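You operate a simulated robot arm through the tools that you are given. There is no shell and no other tool. Be economical: measure what you need, move in short steps, check, and stop when the job is done.

The job below is to be done with a simulated robot arm. You get a single attempt, and the scene is never put back.

TASK
Take the black foot and put it on top of the long white carton. Take the white foot and put it on top of the grey tip on the top of the strap table. Take the white tin and leave it on top of the flat black lamp. Push the upper drawer of the small chest shut. Take the green battery on the left bottom shelf of the racking and put it away on the upper charging shelf. Put the yellow cap on the top of the display table. Put the flat orange lamp on the top of the small chest. Open the right drawer of the display table, take the yellow tip and leave it inside and shut the drawer again. Do these in any order. Set down upright: yellow tip.
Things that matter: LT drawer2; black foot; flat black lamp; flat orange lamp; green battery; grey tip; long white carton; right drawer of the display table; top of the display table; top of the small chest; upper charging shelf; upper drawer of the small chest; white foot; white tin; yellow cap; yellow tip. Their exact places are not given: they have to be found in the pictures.

Only the result counts: the job must be done as asked and must still hold three seconds after the hand-in. Knocking over, shifting, dropping, spilling or breaking anything else fails it. Lids that push on must go on centred and level and be pressed home; caps that screw on are set level and turned clockwise until they are tight.

THE ROBOT
A 6-joint arm with a two-finger gripper on a trunk, on a base that drives. Base frame: it is fixed to the floor where the robot stands at the start and does not move with it; the origin is under the middle of the robot, x ahead of it, y to its left, z up; the surface under the hand at the start is at about z = 0.76. Readings come in m, degrees, newtons and seconds.
With the tool pointing down near the work surface it reaches from about 0.34 to 0.86 m from the robot's upright axis, wherever it stands. Its first joint turns from -166.0 to 166.0 degrees. Places, roughly: LT drawer2 [-9.6, -4.6, 0.6]; black foot (4x4x4 cm) [0.6, 0.2, 0.8]; flat black lamp [0.5, -1.75, 1]; flat orange lamp [-9.5, -2.5, 1]; green battery [-9.75, -3.75, 1]; grey tip (5x5x5 cm) [0.9, 2, 0.9]; long white carton [-1.5, 2, 0.75]; right drawer of the display table [-9.6, -4.6, 0.6]; top of the display table [-9.7, -5, 0.7]; top of the small chest (16x19 cm) [-9.8, -4.34, 1]; upper charging shelf (15x156 cm) [-5.68, -8.7, 1.2]; upper drawer of the small chest [-9.7, -4.3, 0.9]; white foot (4x4x4 cm) [0.6, 0.4, 0.8]; white tin [0.5, 3, 0.75]; yellow cap (4x4x3 cm) [-9.5, -2.2, 1]; yellow tip (5x5x5 cm) [-9.5, -2.9, 1.1]. Payload 2.45 kg.
The TCP is the grasp point between the finger pads, 0.02 m short of the fingertips. In the tool frame z runs along the fingers and y along their closing line. Largest opening 0.14 m; the body of the gripper starts 0.168 m behind the TCP.
Orientation is that of the tool frame in the base frame, as a unit quaternion [w, x, y, z]. With the fingers straight down and closing along the base's y, the tool's x points along the base's -x, its y along +y and its z along -z.

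THE INTERFACE
- The arm moves only by the tool arm_command. Its argument "rows" is a list of rows, each an object of numbers (a shift or turn left out is 0, a gripper value left out holds the last): "jaw": the gripper command, from -1 (fully open) to 1 (shut), values between in proportion; "dx", "dy", "dz": the shift along the tool's x, y, z in m; "wx", "wy", "wz": the turn, a rotation vector about the tool's x, y, z in degrees. In form: [{"jaw": .., "dx": .., "dy": .., "dz": .., "wx": .., "wy": .., "wz": ..}, ...]. A call has 1 to 20 rows; each row is the pose to reach, as a shift and turn from the pose commanded when the call began, along the tool's axes at that moment. A row lasts 0.2 s, in which the tool goes at most 0.05 m and 8.6 degrees; a call with a longer step from one row to the next is refused whole, and so is a gripper value outside its range. Where a pose cannot be reached the arm comes as near as it can. A force on the tool above 40 N (or 10 N above the force at the start of the call, whichever is more), or a blocked arm, ends the call early, and 0.2 s more pass. The fingers move at their own pace (about 0.045 m/s each) and stop on an object; they squeeze with about 24 N. The grip force told is the motor's: it shows also when the fingers shut on nothing. Time passes only in rows, and 0.2 s behind the last, so rows that repeat a pose let the fingers close. It gives the time, the measured TCP pose, the force on the tool (base axes), the opening and the grip force at its end, in the units of the frame above (readings bear some noise), with the torque about the TCP (base axes, N m) and any sound that the robot's microphone picked up.
- Cameras (640 x 400 px; columns grow to the right, rows downward): "scene" is now at [0.0633, 0.1665, 1.8295]; the picture's right is [0.44, -0.90, 0.00], its down [-0.81, -0.40, -0.42] and it looks along [0.38, 0.19, -0.91] (base axes); focal length 284 px, centre (320, 200). "wrist" rides on the gripper at [0.078, 0.011, -0.209] in the tool frame; the picture's right is [-0.14, 0.99, 0.00], its down [-0.92, -0.13, -0.37] and it looks along [-0.37, -0.05, 0.93] (tool axes); focal length 280 px, centre (320, 200).
- snapshot(camera): a new picture of that camera. No time passes.
- lift_body(by): slides the trunk up (or, below 0, down) by that many m; the arm and the scene camera ride with it, the base frame stays. It gives what a move gives, with no picture.
- roll_base(legs): drives the robot by 1 to 6 legs, each [ahead, left, turn to the left] in m, m and degrees, along the robot's own axes; the way and the turn of a leg run together, so that a leg with both is an arc; at most 1.5 m and 180 degrees a leg. The arm and the cameras ride along, it lands a little off, and it stops where it bumps. It gives what a move gives.
- pan_tilt(pan, tilt): turns the head with the scene camera to pan (to the left, within 143 degrees either way) and tilt (down, from -29 to 69), counted from straight ahead of the robot. It gives what a move gives.
- probe_pixels(camera, pixels): for up to 12 pixels [column, row] of the newest picture of that camera ("zoom" is the newest enlarged one), the place [x, y, z] in the base frame of the surface seen there, good to about 0.003 m. No time passes.
- zoom(camera, box): a new picture of the part [left, top, right, bottom] of that camera's present view, enlarged. No time passes.
- sign_off(): hands the job in; it is judged then, once.

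Keep the steps short. Do not move on a guess: measure, check each grasp and each placing, and mend mistakes. In all there are 329 turns and 224 pictures (those below and enlarged ones count). Leave the gripper open and the arm clear of the work at the hand-in unless told otherwise, and finish with a single line.

The tools are called as a command line: name --argument value ..., lists and objects as JSON in quotes. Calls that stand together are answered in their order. arm_command: Moves the arm, as the interface text tells. Its arguments: {"type":"object","properties":{"rows":{"type":"array","items":{"type":"object","properties":{"jaw":{"type":"number"},"dx":{"type":"number"},"dy":{"type":"number"},"dz":{"type":"number"},"wx":{"type":"number"},"wy":{"type":"number"},"wz":{"type":"number"}}}}},"required":["rows"]} The other tools are called the same way: lift_body (by) slides the trunk up or down; roll_base (legs) drives the base; pan_tilt (pan, tilt) turns the head that bears the scene camera; snapshot (camera) takes a picture; probe_pixels (camera, pixels) gives the place of the surface under pixels of a picture; zoom (camera, box) takes an enlarged picture of a part of a camera's view; sign_off () hands the job in.

At the start:

```text
time_s: 0.0
position: [0.3839, 0.3029, 1.0219]
ee_rot: [0.0, -0.001, 1.0, 0.001]
wrist_force: [0.7, 0.5, 0.2]
moment: [0.02, -0.01, -0.01]
gripper_width: 0.1403
gripper_force: 0.1
trunk travel left (down, up): [-0.1, 0.13]
robot x, y, heading: [0.004, -0.0036, -0.0]
head pan, tilt: [26.2, 65.0]
```

scene: 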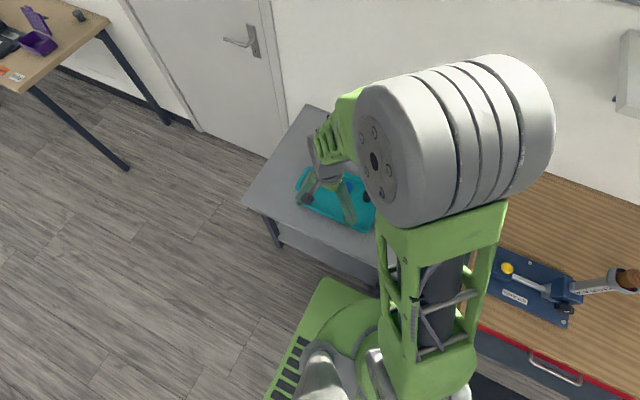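
wrist: 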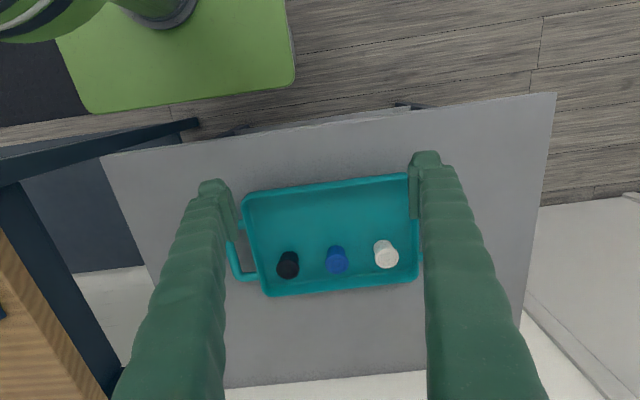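

The wrist picture shows a teal tray with a black foot (288,265), a blue one (337,259) and a white one (386,254). I'll measure them.

probe_pixels --camera "wrist" --pixels '[[288, 258], [288, 270], [337, 252], [386, 247], [386, 260], [330, 215], [250, 270], [205, 300], [412, 170], [250, 195], [416, 270], [268, 290]]'

zoom --camera "wrist" --box '[220, 150, 440, 310]'

```text
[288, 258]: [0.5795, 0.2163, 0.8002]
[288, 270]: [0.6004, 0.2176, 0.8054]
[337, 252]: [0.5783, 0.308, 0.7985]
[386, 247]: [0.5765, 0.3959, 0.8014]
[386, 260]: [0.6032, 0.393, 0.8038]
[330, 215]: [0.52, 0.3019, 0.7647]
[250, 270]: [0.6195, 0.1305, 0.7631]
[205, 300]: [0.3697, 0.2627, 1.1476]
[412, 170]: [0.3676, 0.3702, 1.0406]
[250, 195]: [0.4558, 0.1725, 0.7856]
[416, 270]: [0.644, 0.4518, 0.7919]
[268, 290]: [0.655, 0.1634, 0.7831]
```

```text
2.50 times, centred on (330, 230) of wrist
```

zoom: 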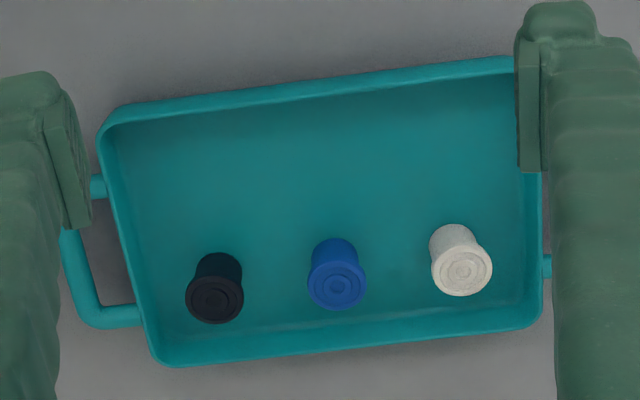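

The black foot's top centre is at about (0.600, 0.218, 0.805). I'll move above it and narrow the jaws to 6 cm, so they clear the tray wall and the blue foot.

arm_command --rows '[{"jaw": 0.14, "dx": -0.04, "dy": -0.015}, {"dx": -0.08, "dy": -0.03}, {"dx": -0.12, "dy": -0.045}, {"dx": -0.16, "dy": -0.06}, {"dx": -0.2, "dy": -0.075}, {"dx": -0.216, "dy": -0.0853}, {"dx": -0.216, "dy": -0.0853, "dz": 0.05}, {"dx": -0.216, "dy": -0.0853, "dz": 0.09}, {"dx": -0.216, "dy": -0.0853, "dz": 0.13}, {"dx": -0.216, "dy": -0.0853, "dz": 0.15}, {"dx": -0.216, "dy": -0.0853, "dz": 0.15}]'

snapshot --camera "wrist"

```text
time_s: 2.4
position: [0.5975, 0.2188, 0.8712]
ee_rot: [-0.001, -0.001, 1.0, 0.0]
wrist_force: [0.3, -0.2, -0.6]
moment: [0.05, -0.02, -0.06]
gripper_width: 0.0599
gripper_force: 0.1
trunk travel left (down, up): [-0.1, 0.13]
robot x, y, heading: [0.0013, 0.0004, 0.2]
head pan, tilt: [26.2, 65.0]
```

```text
220 pictures are left
```

wrist: 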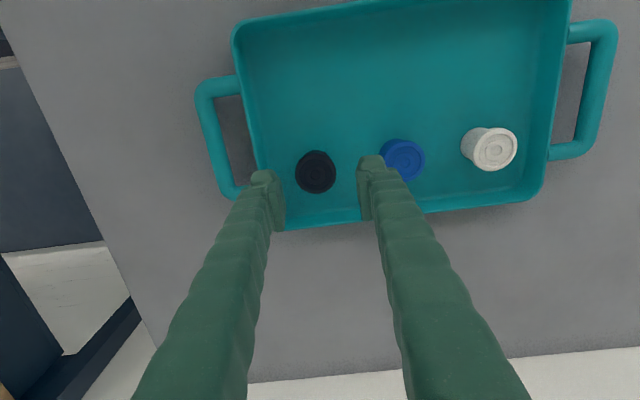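

probe_pixels --camera "wrist" --pixels '[[316, 172], [316, 155], [316, 190], [298, 172], [334, 172], [494, 150], [404, 160], [262, 185], [380, 172]]'

```text
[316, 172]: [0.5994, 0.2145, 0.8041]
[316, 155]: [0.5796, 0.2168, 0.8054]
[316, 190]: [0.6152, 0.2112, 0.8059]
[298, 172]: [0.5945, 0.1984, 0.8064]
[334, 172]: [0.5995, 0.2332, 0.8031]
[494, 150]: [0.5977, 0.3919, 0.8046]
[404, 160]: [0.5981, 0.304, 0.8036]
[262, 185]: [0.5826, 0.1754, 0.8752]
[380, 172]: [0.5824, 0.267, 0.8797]
```

The foot's centre is (0.598, 0.2155). I'll go down to z 0.791 and close.

arm_command --rows '[{"dy": -0.003, "dz": 0.03}, {"dy": -0.003, "dz": 0.06}, {"dy": -0.003, "dz": 0.08}, {"dy": -0.003, "dz": 0.08}, {"jaw": 1, "dy": -0.003, "dz": 0.08}, {"dy": -0.003, "dz": 0.08}, {"dy": -0.003, "dz": 0.08}, {"dy": -0.003, "dz": 0.08}, {"dy": -0.003, "dz": 0.08}]'

```text
time_s: 3.2
position: [0.6006, 0.2163, 0.801]
ee_rot: [0.0, 0.001, 1.0, 0.0]
wrist_force: [-1.4, 2.6, 2.9]
moment: [-0.17, 0.03, -0.1]
gripper_width: 0.059
gripper_force: 0.2
trunk travel left (down, up): [-0.1, 0.13]
robot x, y, heading: [-0.0007, 0.0016, 0.1]
head pan, tilt: [26.2, 65.0]
stopped in row 3: the force on the tool passed its limit at 50 N (the readings are from after the stop); the commanded pose is now the measured one
```

snapshot --camera "wrist"

```text
219 pictures are left
```

wrist: 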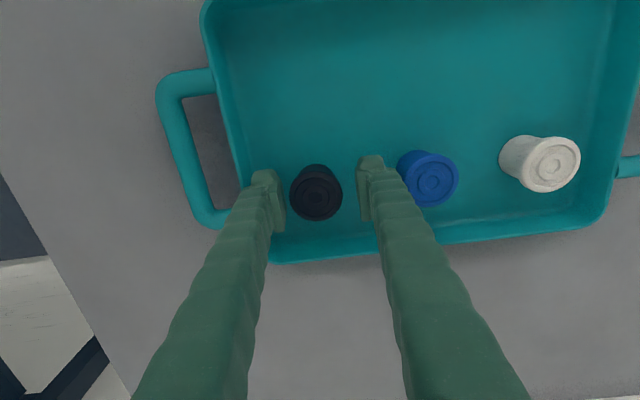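

The left fingertip touched the tray rim. The flange is high enough to hold from here, so I'll raise 4 mm and close.

arm_command --rows '[{"dz": -0.005}, {"dz": -0.005, "dy": -0.001, "dx": 0.002}, {"jaw": 0.3, "dz": -0.005, "dy": -0.001, "dx": 0.002}, {"jaw": 0.3, "dz": 0.002, "dy": -0.001, "dx": 0.002}, {"jaw": 1, "dz": 0.002, "dy": -0.001, "dx": 0.002}, {"dz": 0.002, "dy": -0.001, "dx": 0.002}, {"dz": 0.002, "dy": -0.001, "dx": 0.002}, {"dz": 0.002, "dy": -0.001, "dx": 0.002}]'

```text
time_s: 5.0
position: [0.5989, 0.2162, 0.7985]
ee_rot: [0.001, 0.001, 1.0, 0.0]
wrist_force: [0.5, 0.0, -0.4]
moment: [0.0, -0.02, -0.01]
gripper_width: 0.0341
gripper_force: 24.2
trunk travel left (down, up): [-0.1, 0.13]
robot x, y, heading: [-0.0005, 0.002, -0.1]
head pan, tilt: [26.2, 65.0]
```

I have the foot (34 mm). I'll lift, pull back, and look around toward the carton and the strap table.

arm_command --rows '[{"dz": -0.04}, {"dz": -0.08}, {"dz": -0.12}, {"dz": -0.17}, {"dz": -0.21}, {"dz": -0.25}, {"dz": -0.25, "dx": 0.04}, {"dz": -0.25, "dx": 0.08}, {"dz": -0.25, "dx": 0.12}, {"dz": -0.25, "dx": 0.16}, {"dz": -0.25, "dx": 0.2}, {"dz": -0.25, "dx": 0.2, "dy": -0.04}, {"dz": -0.25, "dx": 0.2, "dy": -0.08}, {"dz": -0.25, "dx": 0.2, "dy": -0.12}, {"dz": -0.25, "dx": 0.2, "dy": -0.16}, {"dz": -0.25, "dx": 0.2, "dy": -0.2}]'

pan_tilt --pan 90 --tilt 30

snapshot --camera "scene"

pan_tilt --pan 140 --tilt 30

snapshot --camera "scene"

```text
time_s: 8.4
position: [0.399, 0.0168, 1.0505]
ee_rot: [0.0, 0.0, 1.0, 0.001]
wrist_force: [0.8, -0.4, -1.3]
moment: [0.05, -0.02, 0.06]
gripper_width: 0.0342
gripper_force: 24.1
trunk travel left (down, up): [-0.1, 0.13]
robot x, y, heading: [-0.0011, 0.0014, -0.2]
head pan, tilt: [26.2, 65.0]
```

```text
time_s: 9.7
position: [0.3983, 0.0168, 1.0477]
ee_rot: [0.0, 0.0, 1.0, -0.001]
wrist_force: [0.3, 0.5, -0.7]
moment: [-0.01, 0.02, -0.04]
gripper_width: 0.0342
gripper_force: 23.9
trunk travel left (down, up): [-0.1, 0.13]
robot x, y, heading: [-0.0003, -0.0018, -0.0]
head pan, tilt: [90.0, 30.0]
```

```text
218 pictures are left
```

scene: 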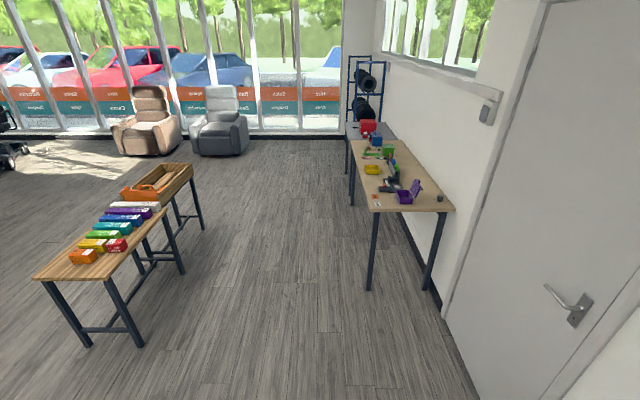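

```text
time_s: 10.9
position: [0.3977, 0.0182, 1.0484]
ee_rot: [0.0, 0.0, 1.0, 0.001]
wrist_force: [1.0, 0.1, -0.6]
moment: [0.0, 0.01, -0.03]
gripper_width: 0.0343
gripper_force: 23.9
trunk travel left (down, up): [-0.1, 0.13]
robot x, y, heading: [-0.0006, 0.0038, -0.2]
head pan, tilt: [140.0, 30.0]
```

```text
217 pictures are left
```

scene: 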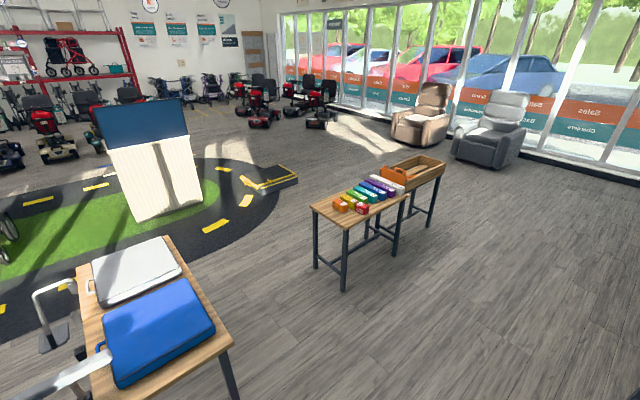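

The carton table is in view. I'll zoom on it to find the long white carton.

zoom --camera "scene" --box '[300, 145, 460, 245]'

probe_pixels --camera "zoom" --pixels '[[320, 140], [340, 160], [200, 255], [60, 255], [180, 310], [270, 145], [420, 60], [520, 95]]'

```text
4.00 times, centred on (380, 195) of scene
```

zoom: 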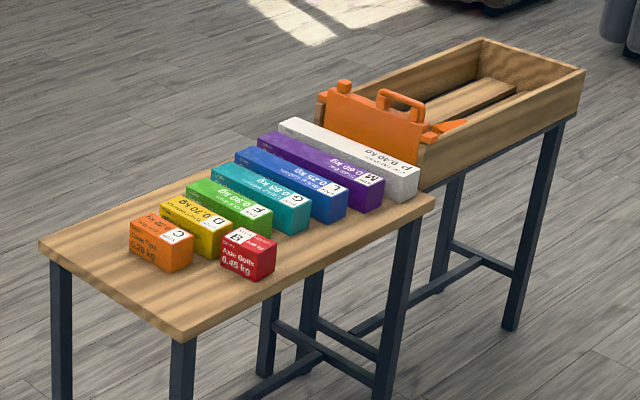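

```text
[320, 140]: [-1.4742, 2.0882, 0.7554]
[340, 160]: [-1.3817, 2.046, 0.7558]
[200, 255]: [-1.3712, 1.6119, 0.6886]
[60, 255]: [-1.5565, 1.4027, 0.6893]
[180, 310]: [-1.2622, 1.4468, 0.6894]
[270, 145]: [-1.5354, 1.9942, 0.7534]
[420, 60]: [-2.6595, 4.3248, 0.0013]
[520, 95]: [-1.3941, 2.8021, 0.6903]
```

probe_pixels --camera "scene" --pixels '[[225, 345], [165, 240], [85, 270], [215, 330], [344, 288], [398, 255], [438, 218], [404, 175], [381, 183], [240, 385], [420, 187], [520, 390]]'

pan_tilt --pan 90 --tilt 30

zoom --camera "scene" --box '[330, 40, 490, 240]'

probe_pixels --camera "scene" --pixels '[[370, 210], [453, 210], [352, 142], [368, 290], [440, 200], [440, 320], [350, 200], [420, 147], [366, 128], [352, 180]]'

```text
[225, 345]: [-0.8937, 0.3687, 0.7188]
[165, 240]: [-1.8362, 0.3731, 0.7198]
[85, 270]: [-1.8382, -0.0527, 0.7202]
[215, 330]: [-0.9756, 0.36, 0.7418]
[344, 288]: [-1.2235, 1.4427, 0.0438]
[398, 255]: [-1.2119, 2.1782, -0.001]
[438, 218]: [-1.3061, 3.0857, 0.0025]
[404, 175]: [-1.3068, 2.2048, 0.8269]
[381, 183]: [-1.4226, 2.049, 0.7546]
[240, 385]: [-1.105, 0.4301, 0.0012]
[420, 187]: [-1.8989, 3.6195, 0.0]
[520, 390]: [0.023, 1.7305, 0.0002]
```

```text
time_s: 12.1
position: [0.398, 0.0174, 1.0484]
ee_rot: [-0.001, 0.001, 1.0, 0.0]
wrist_force: [-0.2, -0.4, -0.5]
moment: [-0.01, -0.02, 0.01]
gripper_width: 0.0342
gripper_force: 23.7
trunk travel left (down, up): [-0.1, 0.13]
robot x, y, heading: [0.0019, -0.0009, 0.0]
head pan, tilt: [90.0, 30.0]
```

```text
2.00 times, centred on (410, 140) of scene
```

zoom: 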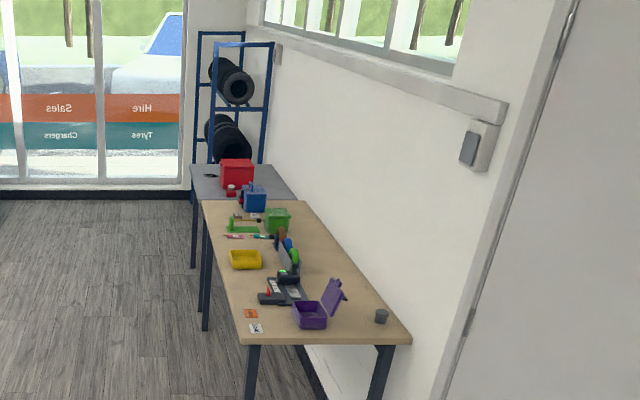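

```text
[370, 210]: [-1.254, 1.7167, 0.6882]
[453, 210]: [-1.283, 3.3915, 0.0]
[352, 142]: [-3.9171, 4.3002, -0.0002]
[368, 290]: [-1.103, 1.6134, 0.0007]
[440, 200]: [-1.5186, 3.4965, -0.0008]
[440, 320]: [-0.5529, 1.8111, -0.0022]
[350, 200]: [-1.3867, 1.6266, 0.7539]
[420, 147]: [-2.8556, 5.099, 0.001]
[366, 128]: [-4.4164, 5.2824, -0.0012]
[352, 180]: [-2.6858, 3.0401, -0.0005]
```

probe_pixels --camera "zoom" --pixels '[[382, 310], [382, 318], [248, 340], [408, 340], [204, 204], [252, 380], [300, 203], [230, 185], [232, 192], [196, 260], [192, 166], [205, 325]]'

pan_tilt --pan -90 --tilt 30

snapshot --camera "scene"

```text
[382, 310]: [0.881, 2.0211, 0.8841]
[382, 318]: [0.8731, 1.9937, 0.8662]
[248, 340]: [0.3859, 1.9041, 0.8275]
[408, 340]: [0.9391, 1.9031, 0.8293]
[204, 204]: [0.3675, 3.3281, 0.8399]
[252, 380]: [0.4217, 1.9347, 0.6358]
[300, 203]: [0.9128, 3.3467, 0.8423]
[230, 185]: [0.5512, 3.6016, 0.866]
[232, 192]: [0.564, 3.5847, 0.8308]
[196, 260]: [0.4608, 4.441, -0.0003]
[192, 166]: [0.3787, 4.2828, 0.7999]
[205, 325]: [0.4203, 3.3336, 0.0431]
```

```text
time_s: 14.8
position: [0.3987, 0.0177, 1.0493]
ee_rot: [0.0, 0.0, 1.0, 0.0]
wrist_force: [-0.5, -0.8, -0.6]
moment: [0.0, 0.01, -0.03]
gripper_width: 0.0343
gripper_force: 24.0
trunk travel left (down, up): [-0.1, 0.13]
robot x, y, heading: [0.0, 0.002, -0.1]
head pan, tilt: [-90.0, 30.0]
```

```text
214 pictures are left
```

scene: 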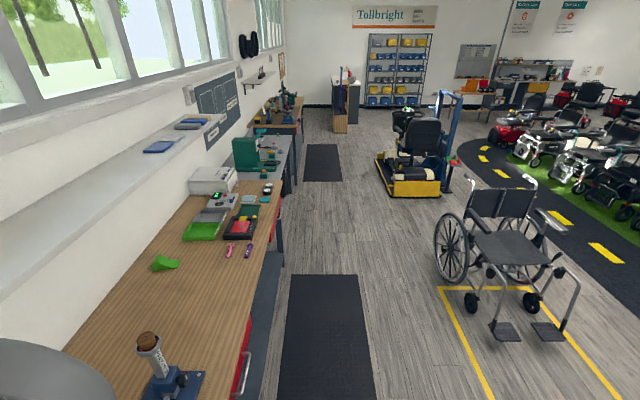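

I've mapped the area: the strap table has its corner at (0.386,1.90) and the grey tip is near (0.88,2.0). The carton table's edge is at x≈-1.21. I'll back off, turn left and drive to about (-0.5,2.08), facing the carton table.

roll_base --legs '[[-0.25, 0, 0], [0, 0, 90], [1.0, 0.1, 0], [1.08, 0.15, 0], [0, 0, 90]]'

pan_tilt --pan 0 --tilt 45

snapshot --camera "scene"

```text
time_s: 34.3
position: [-0.8348, 2.0848, 1.0486]
ee_rot: [0.001, 1.0, -0.011, -0.001]
wrist_force: [-0.5, 0.3, -1.0]
moment: [-0.01, 0.02, -0.04]
gripper_width: 0.0346
gripper_force: 23.8
trunk travel left (down, up): [-0.1, 0.13]
robot x, y, heading: [-0.4334, 2.0912, 178.8]
head pan, tilt: [-90.0, 30.0]
```

```text
time_s: 36.0
position: [-0.8343, 2.0836, 1.0489]
ee_rot: [0.0, 1.0, -0.011, 0.0]
wrist_force: [0.8, -0.5, -0.1]
moment: [0.01, 0.01, 0.0]
gripper_width: 0.0342
gripper_force: 24.0
trunk travel left (down, up): [-0.1, 0.13]
robot x, y, heading: [-0.4351, 2.0932, 178.8]
head pan, tilt: [0.0, 45.0]
```

```text
213 pictures are left
```

scene: 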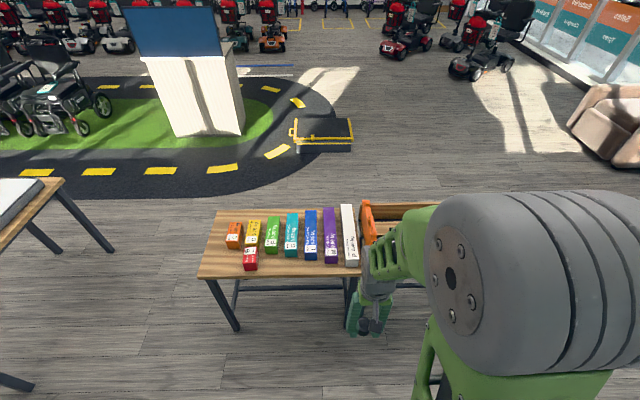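

probe_pixels --camera "scene" --pixels '[[348, 215], [348, 250], [343, 230], [353, 230], [345, 208], [353, 258], [367, 215], [371, 230]]'

zoom --camera "scene" --box '[300, 180, 420, 280]'

```text
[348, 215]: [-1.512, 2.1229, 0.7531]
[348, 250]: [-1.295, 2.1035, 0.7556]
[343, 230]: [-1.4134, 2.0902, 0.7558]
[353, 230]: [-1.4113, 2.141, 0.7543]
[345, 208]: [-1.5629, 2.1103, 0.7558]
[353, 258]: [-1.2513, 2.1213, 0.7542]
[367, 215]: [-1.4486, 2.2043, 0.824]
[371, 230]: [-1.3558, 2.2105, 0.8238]
```

```text
4.00 times, centred on (360, 230) of scene
```

zoom: 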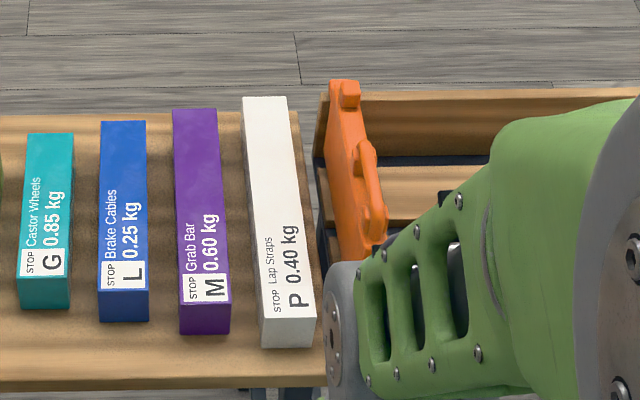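

The white carton's top runs x -1.56..-1.25, y 2.085..2.14, at z 0.755. I'll drive 0.28 m closer.

roll_base --legs '[[0.28, 0, 0]]'

```text
time_s: 37.9
position: [-1.1143, 2.09, 1.0488]
ee_rot: [0.0, 1.0, -0.01, 0.0]
wrist_force: [-0.5, 0.9, 0.0]
moment: [-0.01, -0.05, 0.04]
gripper_width: 0.0343
gripper_force: 23.9
trunk travel left (down, up): [-0.1, 0.13]
robot x, y, heading: [-0.7146, 2.0977, 178.8]
head pan, tilt: [0.0, 45.0]
```

arm_command --rows '[{"dx": -0.045, "dy": -0.003}, {"dx": -0.09, "dy": -0.006}, {"dx": -0.135, "dy": -0.009}, {"dx": -0.18, "dy": -0.012}, {"dx": -0.225, "dy": -0.015}, {"dx": -0.27, "dy": -0.018}, {"dx": -0.2865, "dy": -0.0193}, {"dx": -0.2865, "dy": -0.0193, "dz": 0.05}, {"dx": -0.2865, "dy": -0.0193, "dz": 0.1}, {"dx": -0.2865, "dy": -0.0193, "dz": 0.15}, {"dx": -0.2865, "dy": -0.0193, "dz": 0.19}, {"dx": -0.2865, "dy": -0.0193, "dz": 0.22}, {"dx": -0.2865, "dy": -0.0193, "dz": 0.22}]'

snapshot --camera "wrist"

```text
time_s: 40.7
position: [-1.3995, 2.115, 0.8304]
ee_rot: [0.001, 1.0, -0.01, -0.001]
wrist_force: [-0.3, 0.5, 0.0]
moment: [0.0, 0.02, 0.0]
gripper_width: 0.0341
gripper_force: 23.9
trunk travel left (down, up): [-0.1, 0.13]
robot x, y, heading: [-0.7157, 2.0975, 178.9]
head pan, tilt: [0.0, 45.0]
```

```text
211 pictures are left
```

wrist: 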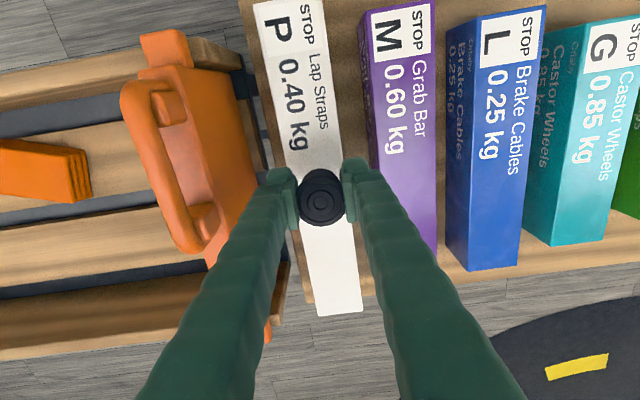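

It's centred over the carton. I'll lower to z≈0.790.

arm_command --rows '[{"dz": 0.02}, {"dz": 0.032}, {"dz": 0.038}, {"dz": 0.0405}, {"dz": 0.0405}]'

```text
time_s: 41.9
position: [-1.399, 2.1144, 0.7881]
ee_rot: [0.0, 1.0, -0.01, 0.0]
wrist_force: [1.2, 1.0, -0.2]
moment: [0.0, -0.02, 0.02]
gripper_width: 0.0342
gripper_force: 24.2
trunk travel left (down, up): [-0.1, 0.13]
robot x, y, heading: [-0.7164, 2.0973, 178.9]
head pan, tilt: [0.0, 45.0]
```

arm_command --rows '[{"dz": 0.001}, {"dz": 0.002}, {"dz": 0.002}]'

```text
time_s: 42.7
position: [-1.3993, 2.1151, 0.7893]
ee_rot: [-0.001, 1.0, -0.011, -0.001]
wrist_force: [4.0, -0.8, 18.9]
moment: [0.01, -0.04, 0.0]
gripper_width: 0.0341
gripper_force: 23.6
trunk travel left (down, up): [-0.1, 0.13]
robot x, y, heading: [-0.7158, 2.0967, 178.8]
head pan, tilt: [0.0, 45.0]
```

It has made contact. I'll open gently, raise and check.

arm_command --rows '[{"dz": -0.001}, {"jaw": 0.1, "dz": -0.001}, {"dz": -0.001}, {"dz": -0.001}, {"dz": -0.03}, {"dz": -0.07}, {"dz": -0.12}, {"dz": -0.17}, {"dz": -0.22}, {"dz": -0.25}]'

snapshot --camera "wrist"

```text
time_s: 44.9
position: [-1.3988, 2.1161, 1.0363]
ee_rot: [0.0, 1.0, -0.012, 0.0]
wrist_force: [-0.4, 0.7, -0.1]
moment: [-0.04, 0.02, -0.02]
gripper_width: 0.0631
gripper_force: 0.1
trunk travel left (down, up): [-0.1, 0.13]
robot x, y, heading: [-0.7138, 2.0977, 178.9]
head pan, tilt: [0.0, 45.0]
```

```text
210 pictures are left
```

wrist: 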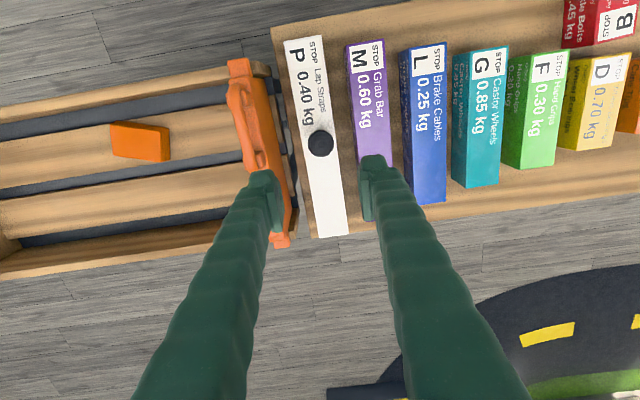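

The black foot stands on the carton. I'll retract and drive back to the tray for the white foot.

arm_command --rows '[{"dx": 0.045}, {"dx": 0.09}, {"dx": 0.135}, {"dx": 0.18}, {"dx": 0.225}, {"dx": 0.27}, {"dx": 0.285}]'

roll_base --legs '[[-0.28, 0, 0], [0, 0, 91], [1.05, 0.1, 0], [1.04, 0.08, 0], [0, 0, 90], [0.25, 0, 0]]'

```text
time_s: 46.5
position: [-1.1139, 2.1101, 1.0373]
ee_rot: [-0.001, 1.0, -0.01, 0.0]
wrist_force: [0.0, -0.9, 0.1]
moment: [0.04, -0.01, 0.01]
gripper_width: 0.063
gripper_force: 0.1
trunk travel left (down, up): [-0.1, 0.13]
robot x, y, heading: [-0.7142, 2.1011, 178.8]
head pan, tilt: [0.0, 45.0]
```

```text
time_s: 67.5
position: [0.4407, 0.0266, 1.0361]
ee_rot: [0.0, -0.006, 1.0, 0.0]
wrist_force: [-0.3, 0.1, -0.7]
moment: [0.01, 0.09, -0.02]
gripper_width: 0.063
gripper_force: 0.2
trunk travel left (down, up): [-0.1, 0.13]
robot x, y, heading: [0.0393, 0.0228, 1.0]
head pan, tilt: [0.0, 45.0]
```

arm_command --rows '[{"dx": -0.02, "dy": 0.045}, {"dx": -0.04, "dy": 0.09}, {"dx": -0.06, "dy": 0.135}, {"dx": -0.08, "dy": 0.18}, {"dx": -0.1, "dy": 0.225}, {"dx": -0.12, "dy": 0.27}, {"dx": -0.14, "dy": 0.315}, {"dx": -0.16, "dy": 0.358}, {"dx": -0.164, "dy": 0.363, "dz": 0.04}, {"dx": -0.164, "dy": 0.363, "dz": 0.08}, {"dx": -0.164, "dy": 0.363, "dz": 0.12}, {"dx": -0.164, "dy": 0.363, "dz": 0.15}, {"dx": -0.164, "dy": 0.363, "dz": 0.15}]'

snapshot --camera "wrist"

```text
time_s: 70.3
position: [0.6006, 0.3911, 0.8877]
ee_rot: [0.0, -0.005, 1.0, 0.0]
wrist_force: [0.2, 0.7, 0.0]
moment: [-0.01, -0.02, 0.03]
gripper_width: 0.0631
gripper_force: 0.1
trunk travel left (down, up): [-0.1, 0.13]
robot x, y, heading: [0.0412, 0.0283, 0.7]
head pan, tilt: [0.0, 45.0]
```

```text
209 pictures are left
```

wrist: 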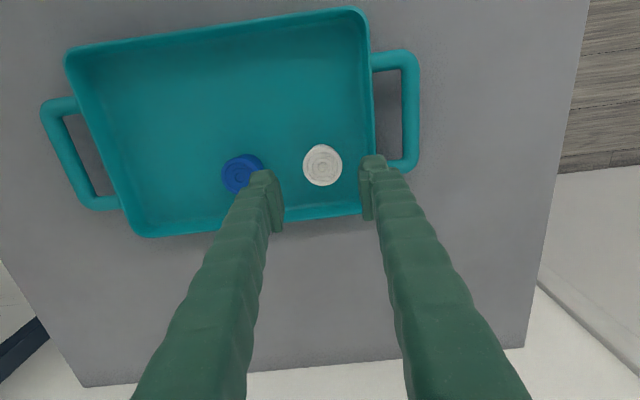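

probe_pixels --camera "wrist" --pixels '[[322, 164], [322, 147], [322, 182], [305, 164], [339, 164], [373, 150], [244, 172], [372, 120]]'

```text
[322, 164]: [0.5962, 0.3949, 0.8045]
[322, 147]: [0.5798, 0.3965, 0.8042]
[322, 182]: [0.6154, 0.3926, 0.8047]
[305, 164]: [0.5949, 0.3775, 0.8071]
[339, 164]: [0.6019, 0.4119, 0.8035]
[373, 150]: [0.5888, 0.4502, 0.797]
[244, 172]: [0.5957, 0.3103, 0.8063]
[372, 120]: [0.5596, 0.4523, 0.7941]
```

The white foot's centre is (0.5975,0.3945). I'll narrow the jaws, go down to z 0.797 and close.

arm_command --rows '[{"jaw": 0.29, "dx": 0.003, "dy": 0.0035}, {"dx": 0.003, "dy": 0.0035, "dz": 0.04}, {"dx": 0.003, "dy": 0.0035, "dz": 0.07}, {"dx": 0.003, "dy": 0.0035, "dz": 0.0905}, {"dx": 0.003, "dy": 0.0035, "dz": 0.0905}, {"jaw": 1, "dx": 0.003, "dy": 0.0035, "dz": 0.0905}, {"dx": 0.003, "dy": 0.0035, "dz": 0.0905}, {"dx": 0.003, "dy": 0.0035, "dz": 0.0905}, {"dx": 0.003, "dy": 0.0035, "dz": 0.0905}]'

```text
time_s: 72.3
position: [0.5974, 0.3956, 0.7961]
ee_rot: [-0.001, -0.005, 1.0, 0.0]
wrist_force: [-0.1, -0.6, -0.3]
moment: [0.0, -0.04, 0.0]
gripper_width: 0.0343
gripper_force: 23.6
trunk travel left (down, up): [-0.1, 0.13]
robot x, y, heading: [0.0416, 0.026, 0.7]
head pan, tilt: [0.0, 45.0]
```

I have the white foot. I'll lift and pull back.

arm_command --rows '[{"dz": -0.045}, {"dz": -0.09}, {"dz": -0.135}, {"dz": -0.18}, {"dz": -0.225}, {"dz": -0.27}, {"dz": -0.27, "dx": 0.02, "dy": -0.045}, {"dz": -0.27, "dx": 0.04, "dy": -0.09}, {"dz": -0.27, "dx": 0.06, "dy": -0.135}, {"dz": -0.27, "dx": 0.08, "dy": -0.18}, {"dz": -0.27, "dx": 0.1, "dy": -0.225}, {"dz": -0.27, "dx": 0.12, "dy": -0.27}, {"dz": -0.27, "dx": 0.14, "dy": -0.315}, {"dz": -0.27, "dx": 0.16, "dy": -0.36}]'

```text
time_s: 75.3
position: [0.4406, 0.0319, 1.0667]
ee_rot: [0.001, -0.005, 1.0, 0.001]
wrist_force: [-0.2, -1.0, -0.2]
moment: [0.0, -0.03, 0.03]
gripper_width: 0.0344
gripper_force: 23.3
trunk travel left (down, up): [-0.1, 0.13]
robot x, y, heading: [0.0426, 0.0259, 0.7]
head pan, tilt: [0.0, 45.0]
```

roll_base --legs '[[-0.3, 0, 0], [0, 0, 90], [1.3, 0, 0]]'

pan_tilt --pan -55 --tilt 45

snapshot --camera "scene"

```text
time_s: 87.4
position: [-0.2627, 1.7449, 1.0684]
ee_rot: [0.0, 0.708, -0.707, 0.001]
wrist_force: [0.5, 1.7, -0.8]
moment: [0.02, 0.03, 0.05]
gripper_width: 0.0341
gripper_force: 23.9
trunk travel left (down, up): [-0.1, 0.13]
robot x, y, heading: [-0.2585, 1.3428, 90.4]
head pan, tilt: [0.0, 45.0]
```

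```text
time_s: 88.7
position: [-0.2629, 1.7447, 1.0674]
ee_rot: [0.0, -0.707, 0.707, 0.0]
wrist_force: [-0.2, -0.1, -0.6]
moment: [-0.02, 0.03, 0.01]
gripper_width: 0.0342
gripper_force: 23.8
trunk travel left (down, up): [-0.1, 0.13]
robot x, y, heading: [-0.2554, 1.3403, 90.2]
head pan, tilt: [-55.0, 45.0]
```

```text
208 pictures are left
```

scene: 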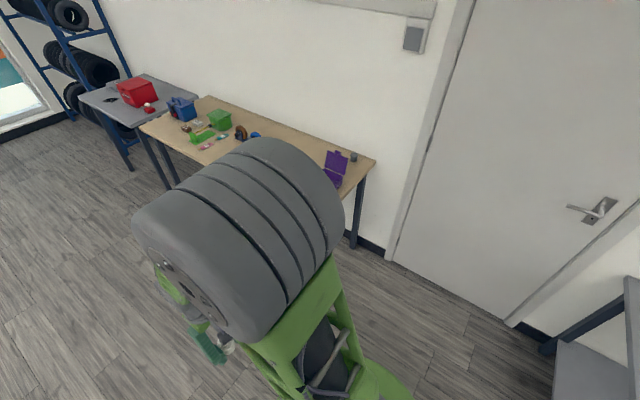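

The way is clear. I'll slide right about 0.72 m.

roll_base --legs '[[0, -0.72, 0]]'

pan_tilt --pan -25 --tilt 50

snapshot --camera "scene"

```text
time_s: 95.5
position: [0.4737, 1.7465, 1.0674]
ee_rot: [0.0, -0.706, 0.708, 0.0]
wrist_force: [-0.2, 0.3, -0.8]
moment: [-0.02, 0.0, 0.02]
gripper_width: 0.0342
gripper_force: 23.5
trunk travel left (down, up): [-0.1, 0.13]
robot x, y, heading: [0.4777, 1.3417, 90.0]
head pan, tilt: [-55.0, 45.0]
```

```text
time_s: 96.5
position: [0.4747, 1.7466, 1.0677]
ee_rot: [0.0, -0.706, 0.708, 0.0]
wrist_force: [0.3, -0.5, -0.7]
moment: [-0.01, 0.01, 0.02]
gripper_width: 0.0342
gripper_force: 23.7
trunk travel left (down, up): [-0.1, 0.13]
robot x, y, heading: [0.4759, 1.3464, 90.0]
head pan, tilt: [-25.0, 50.0]
```

```text
207 pictures are left
```

scene: 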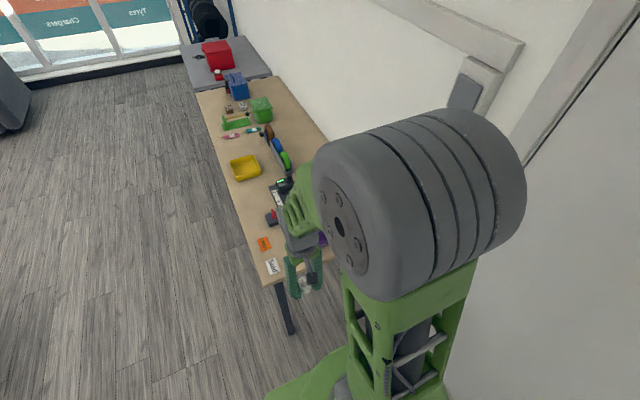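

I'll move the hand to above the grey tip, about (0.88,1.99), staying high, and look with the wrist camera.

arm_command --rows '[{"dy": -0.04, "dx": -0.02}, {"dy": -0.08, "dx": -0.04}, {"dy": -0.12, "dx": -0.06}, {"dy": -0.16, "dx": -0.08}, {"dy": -0.2, "dx": -0.1}, {"dy": -0.24, "dx": -0.12}, {"dy": -0.28, "dx": -0.14}, {"dy": -0.32, "dx": -0.16}, {"dy": -0.36, "dx": -0.19}, {"dy": -0.4, "dx": -0.22}, {"dy": -0.405, "dx": -0.24}, {"dy": -0.405, "dx": -0.24}]'

snapshot --camera "wrist"

```text
time_s: 99.1
position: [0.8801, 1.9852, 1.0655]
ee_rot: [0.001, -0.706, 0.708, 0.0]
wrist_force: [0.0, 0.4, -0.4]
moment: [-0.01, 0.01, -0.02]
gripper_width: 0.0342
gripper_force: 23.9
trunk travel left (down, up): [-0.1, 0.13]
robot x, y, heading: [0.4767, 1.343, 90.0]
head pan, tilt: [-25.0, 50.0]
```

```text
206 pictures are left
```

wrist: 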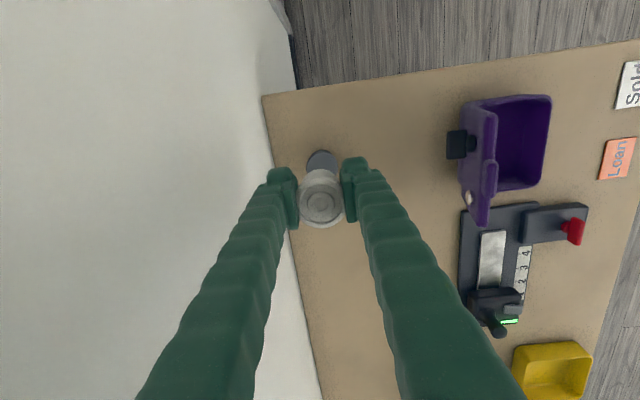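

The held foot hides the tip, so I'll step 5 cm further to see it.

arm_command --rows '[{"dx": -0.03}, {"dx": -0.05}, {"dx": -0.05}]'

zoom --camera "wrist" --box '[260, 80, 420, 180]'

```text
time_s: 99.9
position: [0.8801, 2.0349, 1.0679]
ee_rot: [0.0, -0.707, 0.707, 0.0]
wrist_force: [0.5, 0.1, 0.0]
moment: [0.02, -0.02, 0.0]
gripper_width: 0.0342
gripper_force: 24.1
trunk travel left (down, up): [-0.1, 0.13]
robot x, y, heading: [0.4825, 1.3463, 89.7]
head pan, tilt: [-25.0, 50.0]
```

```text
4.00 times, centred on (340, 130) of wrist
```

zoom: 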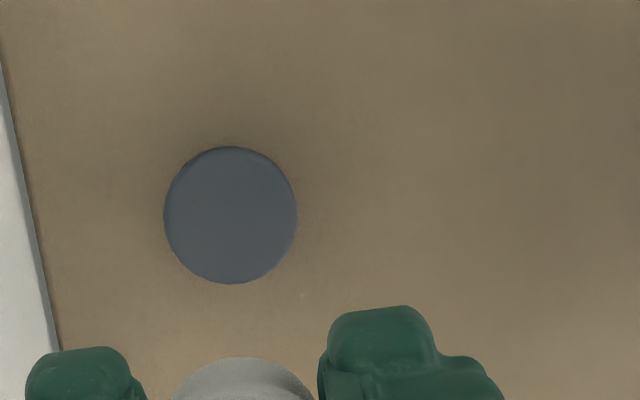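

probe_pixels --camera "zoom" --pixels '[[231, 216], [231, 152], [231, 280], [170, 216], [292, 216], [400, 200]]'

```text
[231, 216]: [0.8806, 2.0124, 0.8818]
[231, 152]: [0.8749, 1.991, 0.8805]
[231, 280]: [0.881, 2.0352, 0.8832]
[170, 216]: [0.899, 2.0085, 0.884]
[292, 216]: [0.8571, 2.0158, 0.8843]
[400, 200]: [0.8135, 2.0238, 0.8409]
```

The tip's top centre is (0.879,2.012) at z 0.8825. I'll move over it and go down to just above.

arm_command --rows '[{"dx": 0.022, "dy": 0.001}, {"dx": 0.022, "dy": 0.001, "dz": 0.04}, {"dx": 0.022, "dy": 0.001, "dz": 0.08}, {"dx": 0.022, "dy": 0.001, "dz": 0.11}, {"dx": 0.022, "dy": 0.001, "dz": 0.13}, {"dx": 0.022, "dy": 0.001, "dz": 0.145}, {"dx": 0.022, "dy": 0.001, "dz": 0.145}]'

snapshot --camera "wrist"

```text
time_s: 101.5
position: [0.8797, 2.0121, 0.9214]
ee_rot: [0.0, -0.707, 0.708, 0.0]
wrist_force: [0.9, -0.1, 0.0]
moment: [-0.01, -0.04, -0.03]
gripper_width: 0.0345
gripper_force: 23.7
trunk travel left (down, up): [-0.1, 0.13]
robot x, y, heading: [0.4748, 1.3411, 90.1]
head pan, tilt: [-25.0, 50.0]
```

```text
204 pictures are left
```

wrist: 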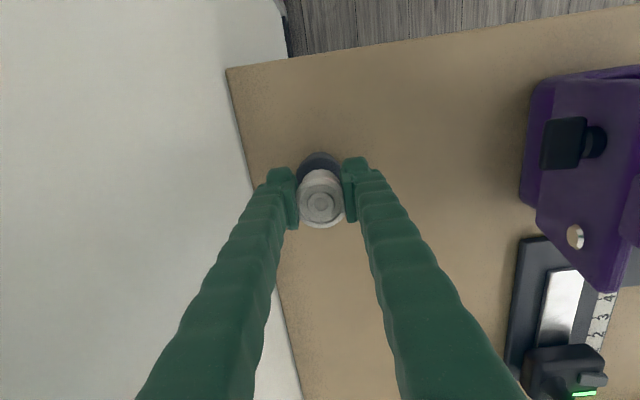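

It's aligned. I'll lower in millimetres until contact.

arm_command --rows '[{"dz": 0.004}, {"dz": 0.006}, {"dz": 0.0075}, {"dz": 0.0075}]'

```text
time_s: 102.5
position: [0.8796, 2.0134, 0.9142]
ee_rot: [0.0, -0.706, 0.708, -0.001]
wrist_force: [0.4, 0.0, -0.6]
moment: [0.0, 0.01, 0.02]
gripper_width: 0.0344
gripper_force: 24.0
trunk travel left (down, up): [-0.1, 0.13]
robot x, y, heading: [0.4777, 1.3454, 89.7]
head pan, tilt: [-25.0, 50.0]
```

arm_command --rows '[{"dz": 0.001}, {"dz": 0.0018}, {"dz": 0.0018}]'

```text
time_s: 103.3
position: [0.879, 2.0134, 0.9125]
ee_rot: [0.0, -0.707, 0.708, 0.001]
wrist_force: [-1.2, -1.6, 9.1]
moment: [0.01, 0.05, 0.01]
gripper_width: 0.0344
gripper_force: 24.2
trunk travel left (down, up): [-0.1, 0.13]
robot x, y, heading: [0.4756, 1.3439, 89.9]
head pan, tilt: [-25.0, 50.0]
```

It has made contact. I'll release and rise.

arm_command --rows '[{"dz": -0.0005}, {"jaw": 0.5, "dz": -0.0005}, {"jaw": 0.2, "dz": -0.0005}, {"dz": -0.0005}, {"dz": -0.0005}, {"dz": -0.03}, {"dz": -0.07}, {"dz": -0.11}, {"dz": -0.15}]'

snapshot --camera "wrist"

```text
time_s: 105.3
position: [0.8788, 2.0136, 1.064]
ee_rot: [0.0, -0.706, 0.708, 0.001]
wrist_force: [-0.6, 0.8, -0.1]
moment: [0.03, -0.02, 0.03]
gripper_width: 0.0559
gripper_force: 0.0
trunk travel left (down, up): [-0.1, 0.13]
robot x, y, heading: [0.4812, 1.3437, 90.1]
head pan, tilt: [-25.0, 50.0]
```

```text
203 pictures are left
```

wrist: 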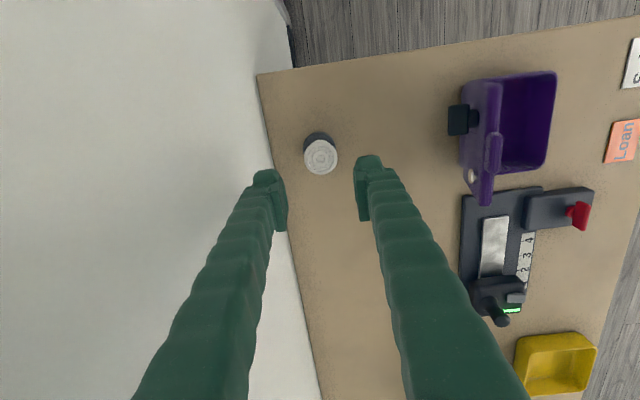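

The white foot stands on the grey tip. I'll retract, then drive along the front of the strap table to find the white tin.

arm_command --rows '[{"dx": 0.02, "dy": 0.045}, {"dx": 0.04, "dy": 0.09}, {"dx": 0.07, "dy": 0.13}, {"dx": 0.1, "dy": 0.17}, {"dx": 0.13, "dy": 0.21}, {"dx": 0.16, "dy": 0.25}, {"dx": 0.19, "dy": 0.29}, {"dx": 0.22, "dy": 0.33}, {"dx": 0.25, "dy": 0.37}, {"dx": 0.27, "dy": 0.4}]'

roll_base --legs '[[0, 0.75, 0], [1.4, 0, 0], [0, 0, -90]]'

pan_tilt --pan 40 --tilt 40

snapshot --camera "scene"

```text
time_s: 107.5
position: [0.4774, 1.7417, 1.0635]
ee_rot: [0.0, -0.707, 0.707, 0.0]
wrist_force: [-0.6, -0.5, -0.3]
moment: [0.04, -0.01, 0.03]
gripper_width: 0.0558
gripper_force: 0.0
trunk travel left (down, up): [-0.1, 0.13]
robot x, y, heading: [0.4739, 1.3464, 89.9]
head pan, tilt: [-25.0, 50.0]
```

```text
time_s: 124.8
position: [0.1079, 2.74, 1.0632]
ee_rot: [0.001, -0.011, 1.0, 0.0]
wrist_force: [-0.3, 0.2, -0.3]
moment: [0.03, 0.0, -0.01]
gripper_width: 0.056
gripper_force: 0.1
trunk travel left (down, up): [-0.1, 0.13]
robot x, y, heading: [-0.2896, 2.733, 1.1]
head pan, tilt: [-25.0, 50.0]
```

```text
time_s: 126.2
position: [0.1083, 2.7397, 1.0627]
ee_rot: [0.0, -0.01, 1.0, 0.0]
wrist_force: [-0.4, -0.4, 0.1]
moment: [0.01, -0.01, 0.02]
gripper_width: 0.0559
gripper_force: 0.2
trunk travel left (down, up): [-0.1, 0.13]
robot x, y, heading: [-0.29, 2.7321, 1.1]
head pan, tilt: [40.0, 40.0]
```

```text
202 pictures are left
```

scene: 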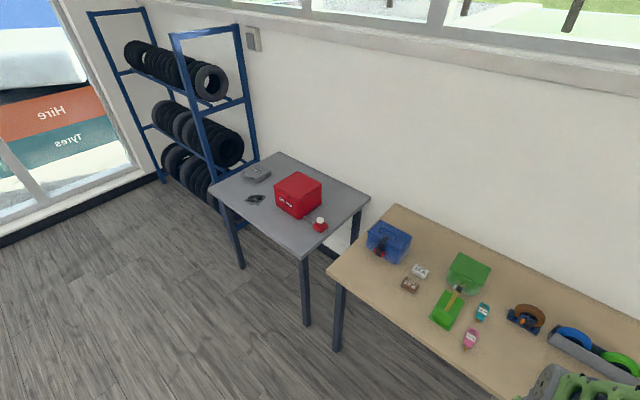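

zoom --camera "scene" --box '[360, 210, 520, 350]'

zoom --camera "scene" --box '[230, 150, 350, 250]'

```text
2.86 times, centred on (440, 280) of scene
```

zoom: 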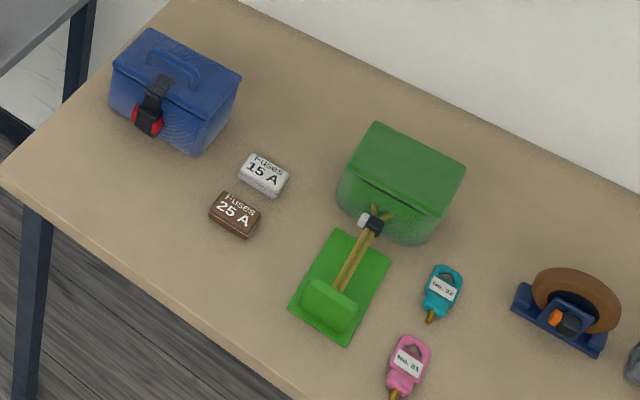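

```text
4.00 times, centred on (290, 200) of scene
```

zoom: 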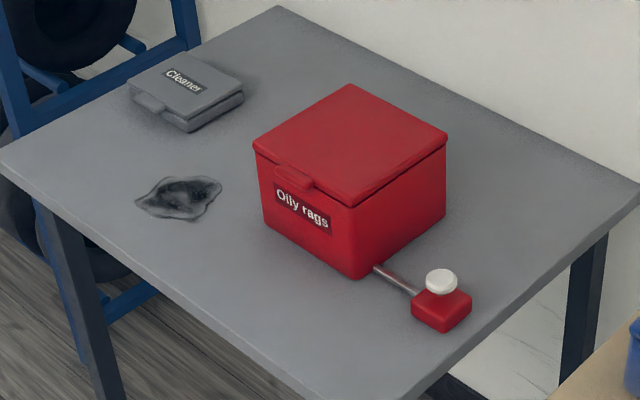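

The white tin is the "Fuses 15 A" tin at (417,272). I'll measure it.

probe_pixels --camera "scene" --pixels '[[419, 270], [413, 268], [426, 274], [421, 266], [416, 276], [408, 286], [404, 262], [436, 262], [325, 232], [330, 260]]'

```text
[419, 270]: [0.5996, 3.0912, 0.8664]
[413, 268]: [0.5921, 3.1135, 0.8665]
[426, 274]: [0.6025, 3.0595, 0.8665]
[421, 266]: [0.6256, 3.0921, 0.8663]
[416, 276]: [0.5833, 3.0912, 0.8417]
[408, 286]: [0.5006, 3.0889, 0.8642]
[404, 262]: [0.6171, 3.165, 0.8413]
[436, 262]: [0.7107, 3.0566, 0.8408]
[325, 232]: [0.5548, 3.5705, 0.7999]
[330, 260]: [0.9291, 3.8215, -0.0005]
```

The tin's centre is about (0.605,3.088) and its top is at z 0.866. I'll drive to about (-0.02,3.07).

roll_base --legs '[[0, 0.34, 0], [0.26, 0, -1]]'

```text
time_s: 131.2
position: [0.3545, 3.0751, 1.0623]
ee_rot: [0.001, -0.005, 1.0, 0.0]
wrist_force: [-0.2, 0.3, -0.3]
moment: [-0.02, 0.05, -0.04]
gripper_width: 0.056
gripper_force: 0.0
trunk travel left (down, up): [-0.1, 0.13]
robot x, y, heading: [-0.0437, 3.0702, 0.4]
head pan, tilt: [40.0, 40.0]
```

arm_command --rows '[{"jaw": -0.5, "dx": -0.045}, {"dx": -0.09}, {"dx": -0.135}, {"dx": -0.18}, {"dx": -0.22}, {"dx": -0.25, "dy": 0.01}, {"dx": -0.25, "dy": 0.01, "dz": 0.04}, {"dx": -0.25, "dy": 0.01, "dz": 0.08}, {"dx": -0.25, "dy": 0.01, "dz": 0.08}]'

snapshot --camera "wrist"

```text
time_s: 133.2
position: [0.6036, 3.089, 0.9816]
ee_rot: [0.001, -0.005, 1.0, 0.0]
wrist_force: [0.9, 0.5, -0.1]
moment: [0.02, -0.02, 0.0]
gripper_width: 0.1048
gripper_force: 0.2
trunk travel left (down, up): [-0.1, 0.13]
robot x, y, heading: [-0.0429, 3.0742, 0.5]
head pan, tilt: [40.0, 40.0]
```

```text
199 pictures are left
```

wrist: 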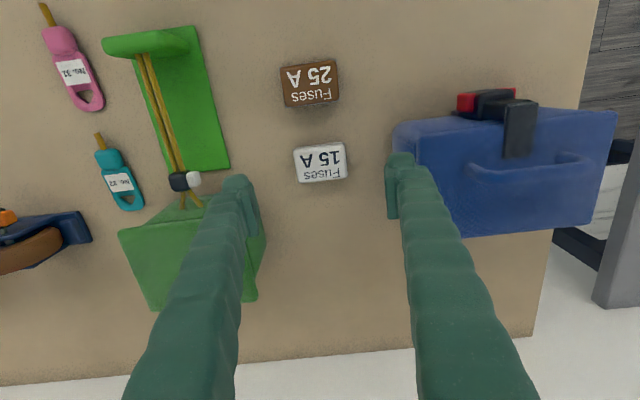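

probe_pixels --camera "wrist" --pixels '[[297, 165], [345, 159], [320, 147], [321, 177], [320, 162], [300, 180], [343, 147], [212, 180], [262, 225], [399, 150], [425, 180]]'

```text
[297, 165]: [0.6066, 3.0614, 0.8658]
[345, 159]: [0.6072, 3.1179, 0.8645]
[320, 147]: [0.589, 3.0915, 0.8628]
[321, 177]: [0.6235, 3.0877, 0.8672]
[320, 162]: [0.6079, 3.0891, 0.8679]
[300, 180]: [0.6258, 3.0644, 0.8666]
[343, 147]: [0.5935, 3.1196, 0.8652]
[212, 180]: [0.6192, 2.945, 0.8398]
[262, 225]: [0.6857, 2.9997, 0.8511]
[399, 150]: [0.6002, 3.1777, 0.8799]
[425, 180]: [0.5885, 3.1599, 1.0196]
```

The tin's centre is (0.607,3.090), and the blue bag starts at y≈3.178. I'll narrow to 8.5 cm, go down to z 0.865 and close.

arm_command --rows '[{"jaw": -0.214, "dx": -0.0035, "dz": 0.02}, {"dx": -0.0035, "dz": 0.05}, {"dx": -0.0035, "dz": 0.08}, {"dx": -0.0035, "dz": 0.1}, {"dx": -0.0035, "dz": 0.1165}, {"dx": -0.0035, "dz": 0.1165}, {"jaw": 1, "dx": -0.0035, "dz": 0.1165}, {"dx": -0.0035, "dz": 0.1165}, {"dx": -0.0035, "dz": 0.1165}, {"dx": -0.0035, "dz": 0.1165}]'

```text
time_s: 135.4
position: [0.6076, 3.0878, 0.8653]
ee_rot: [0.0, -0.003, 1.0, 0.0]
wrist_force: [-0.6, 0.3, 0.6]
moment: [0.0, -0.01, 0.0]
gripper_width: 0.0604
gripper_force: 24.0
trunk travel left (down, up): [-0.1, 0.13]
robot x, y, heading: [-0.0457, 3.0716, 0.5]
head pan, tilt: [40.0, 40.0]
```

I'm holding the tin (60 mm). I'll lift and retract.

arm_command --rows '[{"dz": -0.04}, {"dz": -0.08}, {"dz": -0.12}, {"dz": -0.16}, {"dz": -0.2}, {"dz": -0.2, "dx": 0.045}, {"dz": -0.2, "dx": 0.09}, {"dz": -0.2, "dx": 0.135}, {"dz": -0.2, "dx": 0.18}, {"dz": -0.2, "dx": 0.225}, {"dz": -0.2, "dx": 0.25}]'

snapshot --camera "wrist"

```text
time_s: 137.8
position: [0.3572, 3.0848, 1.0689]
ee_rot: [0.0, -0.004, 1.0, 0.0]
wrist_force: [0.0, 0.0, -1.1]
moment: [0.0, -0.04, 0.01]
gripper_width: 0.0607
gripper_force: 23.8
trunk travel left (down, up): [-0.1, 0.13]
robot x, y, heading: [-0.0417, 3.0708, 0.6]
head pan, tilt: [40.0, 40.0]
```

```text
198 pictures are left
```

wrist: 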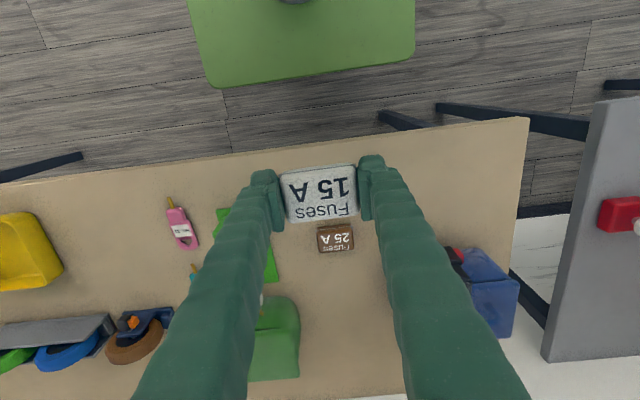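

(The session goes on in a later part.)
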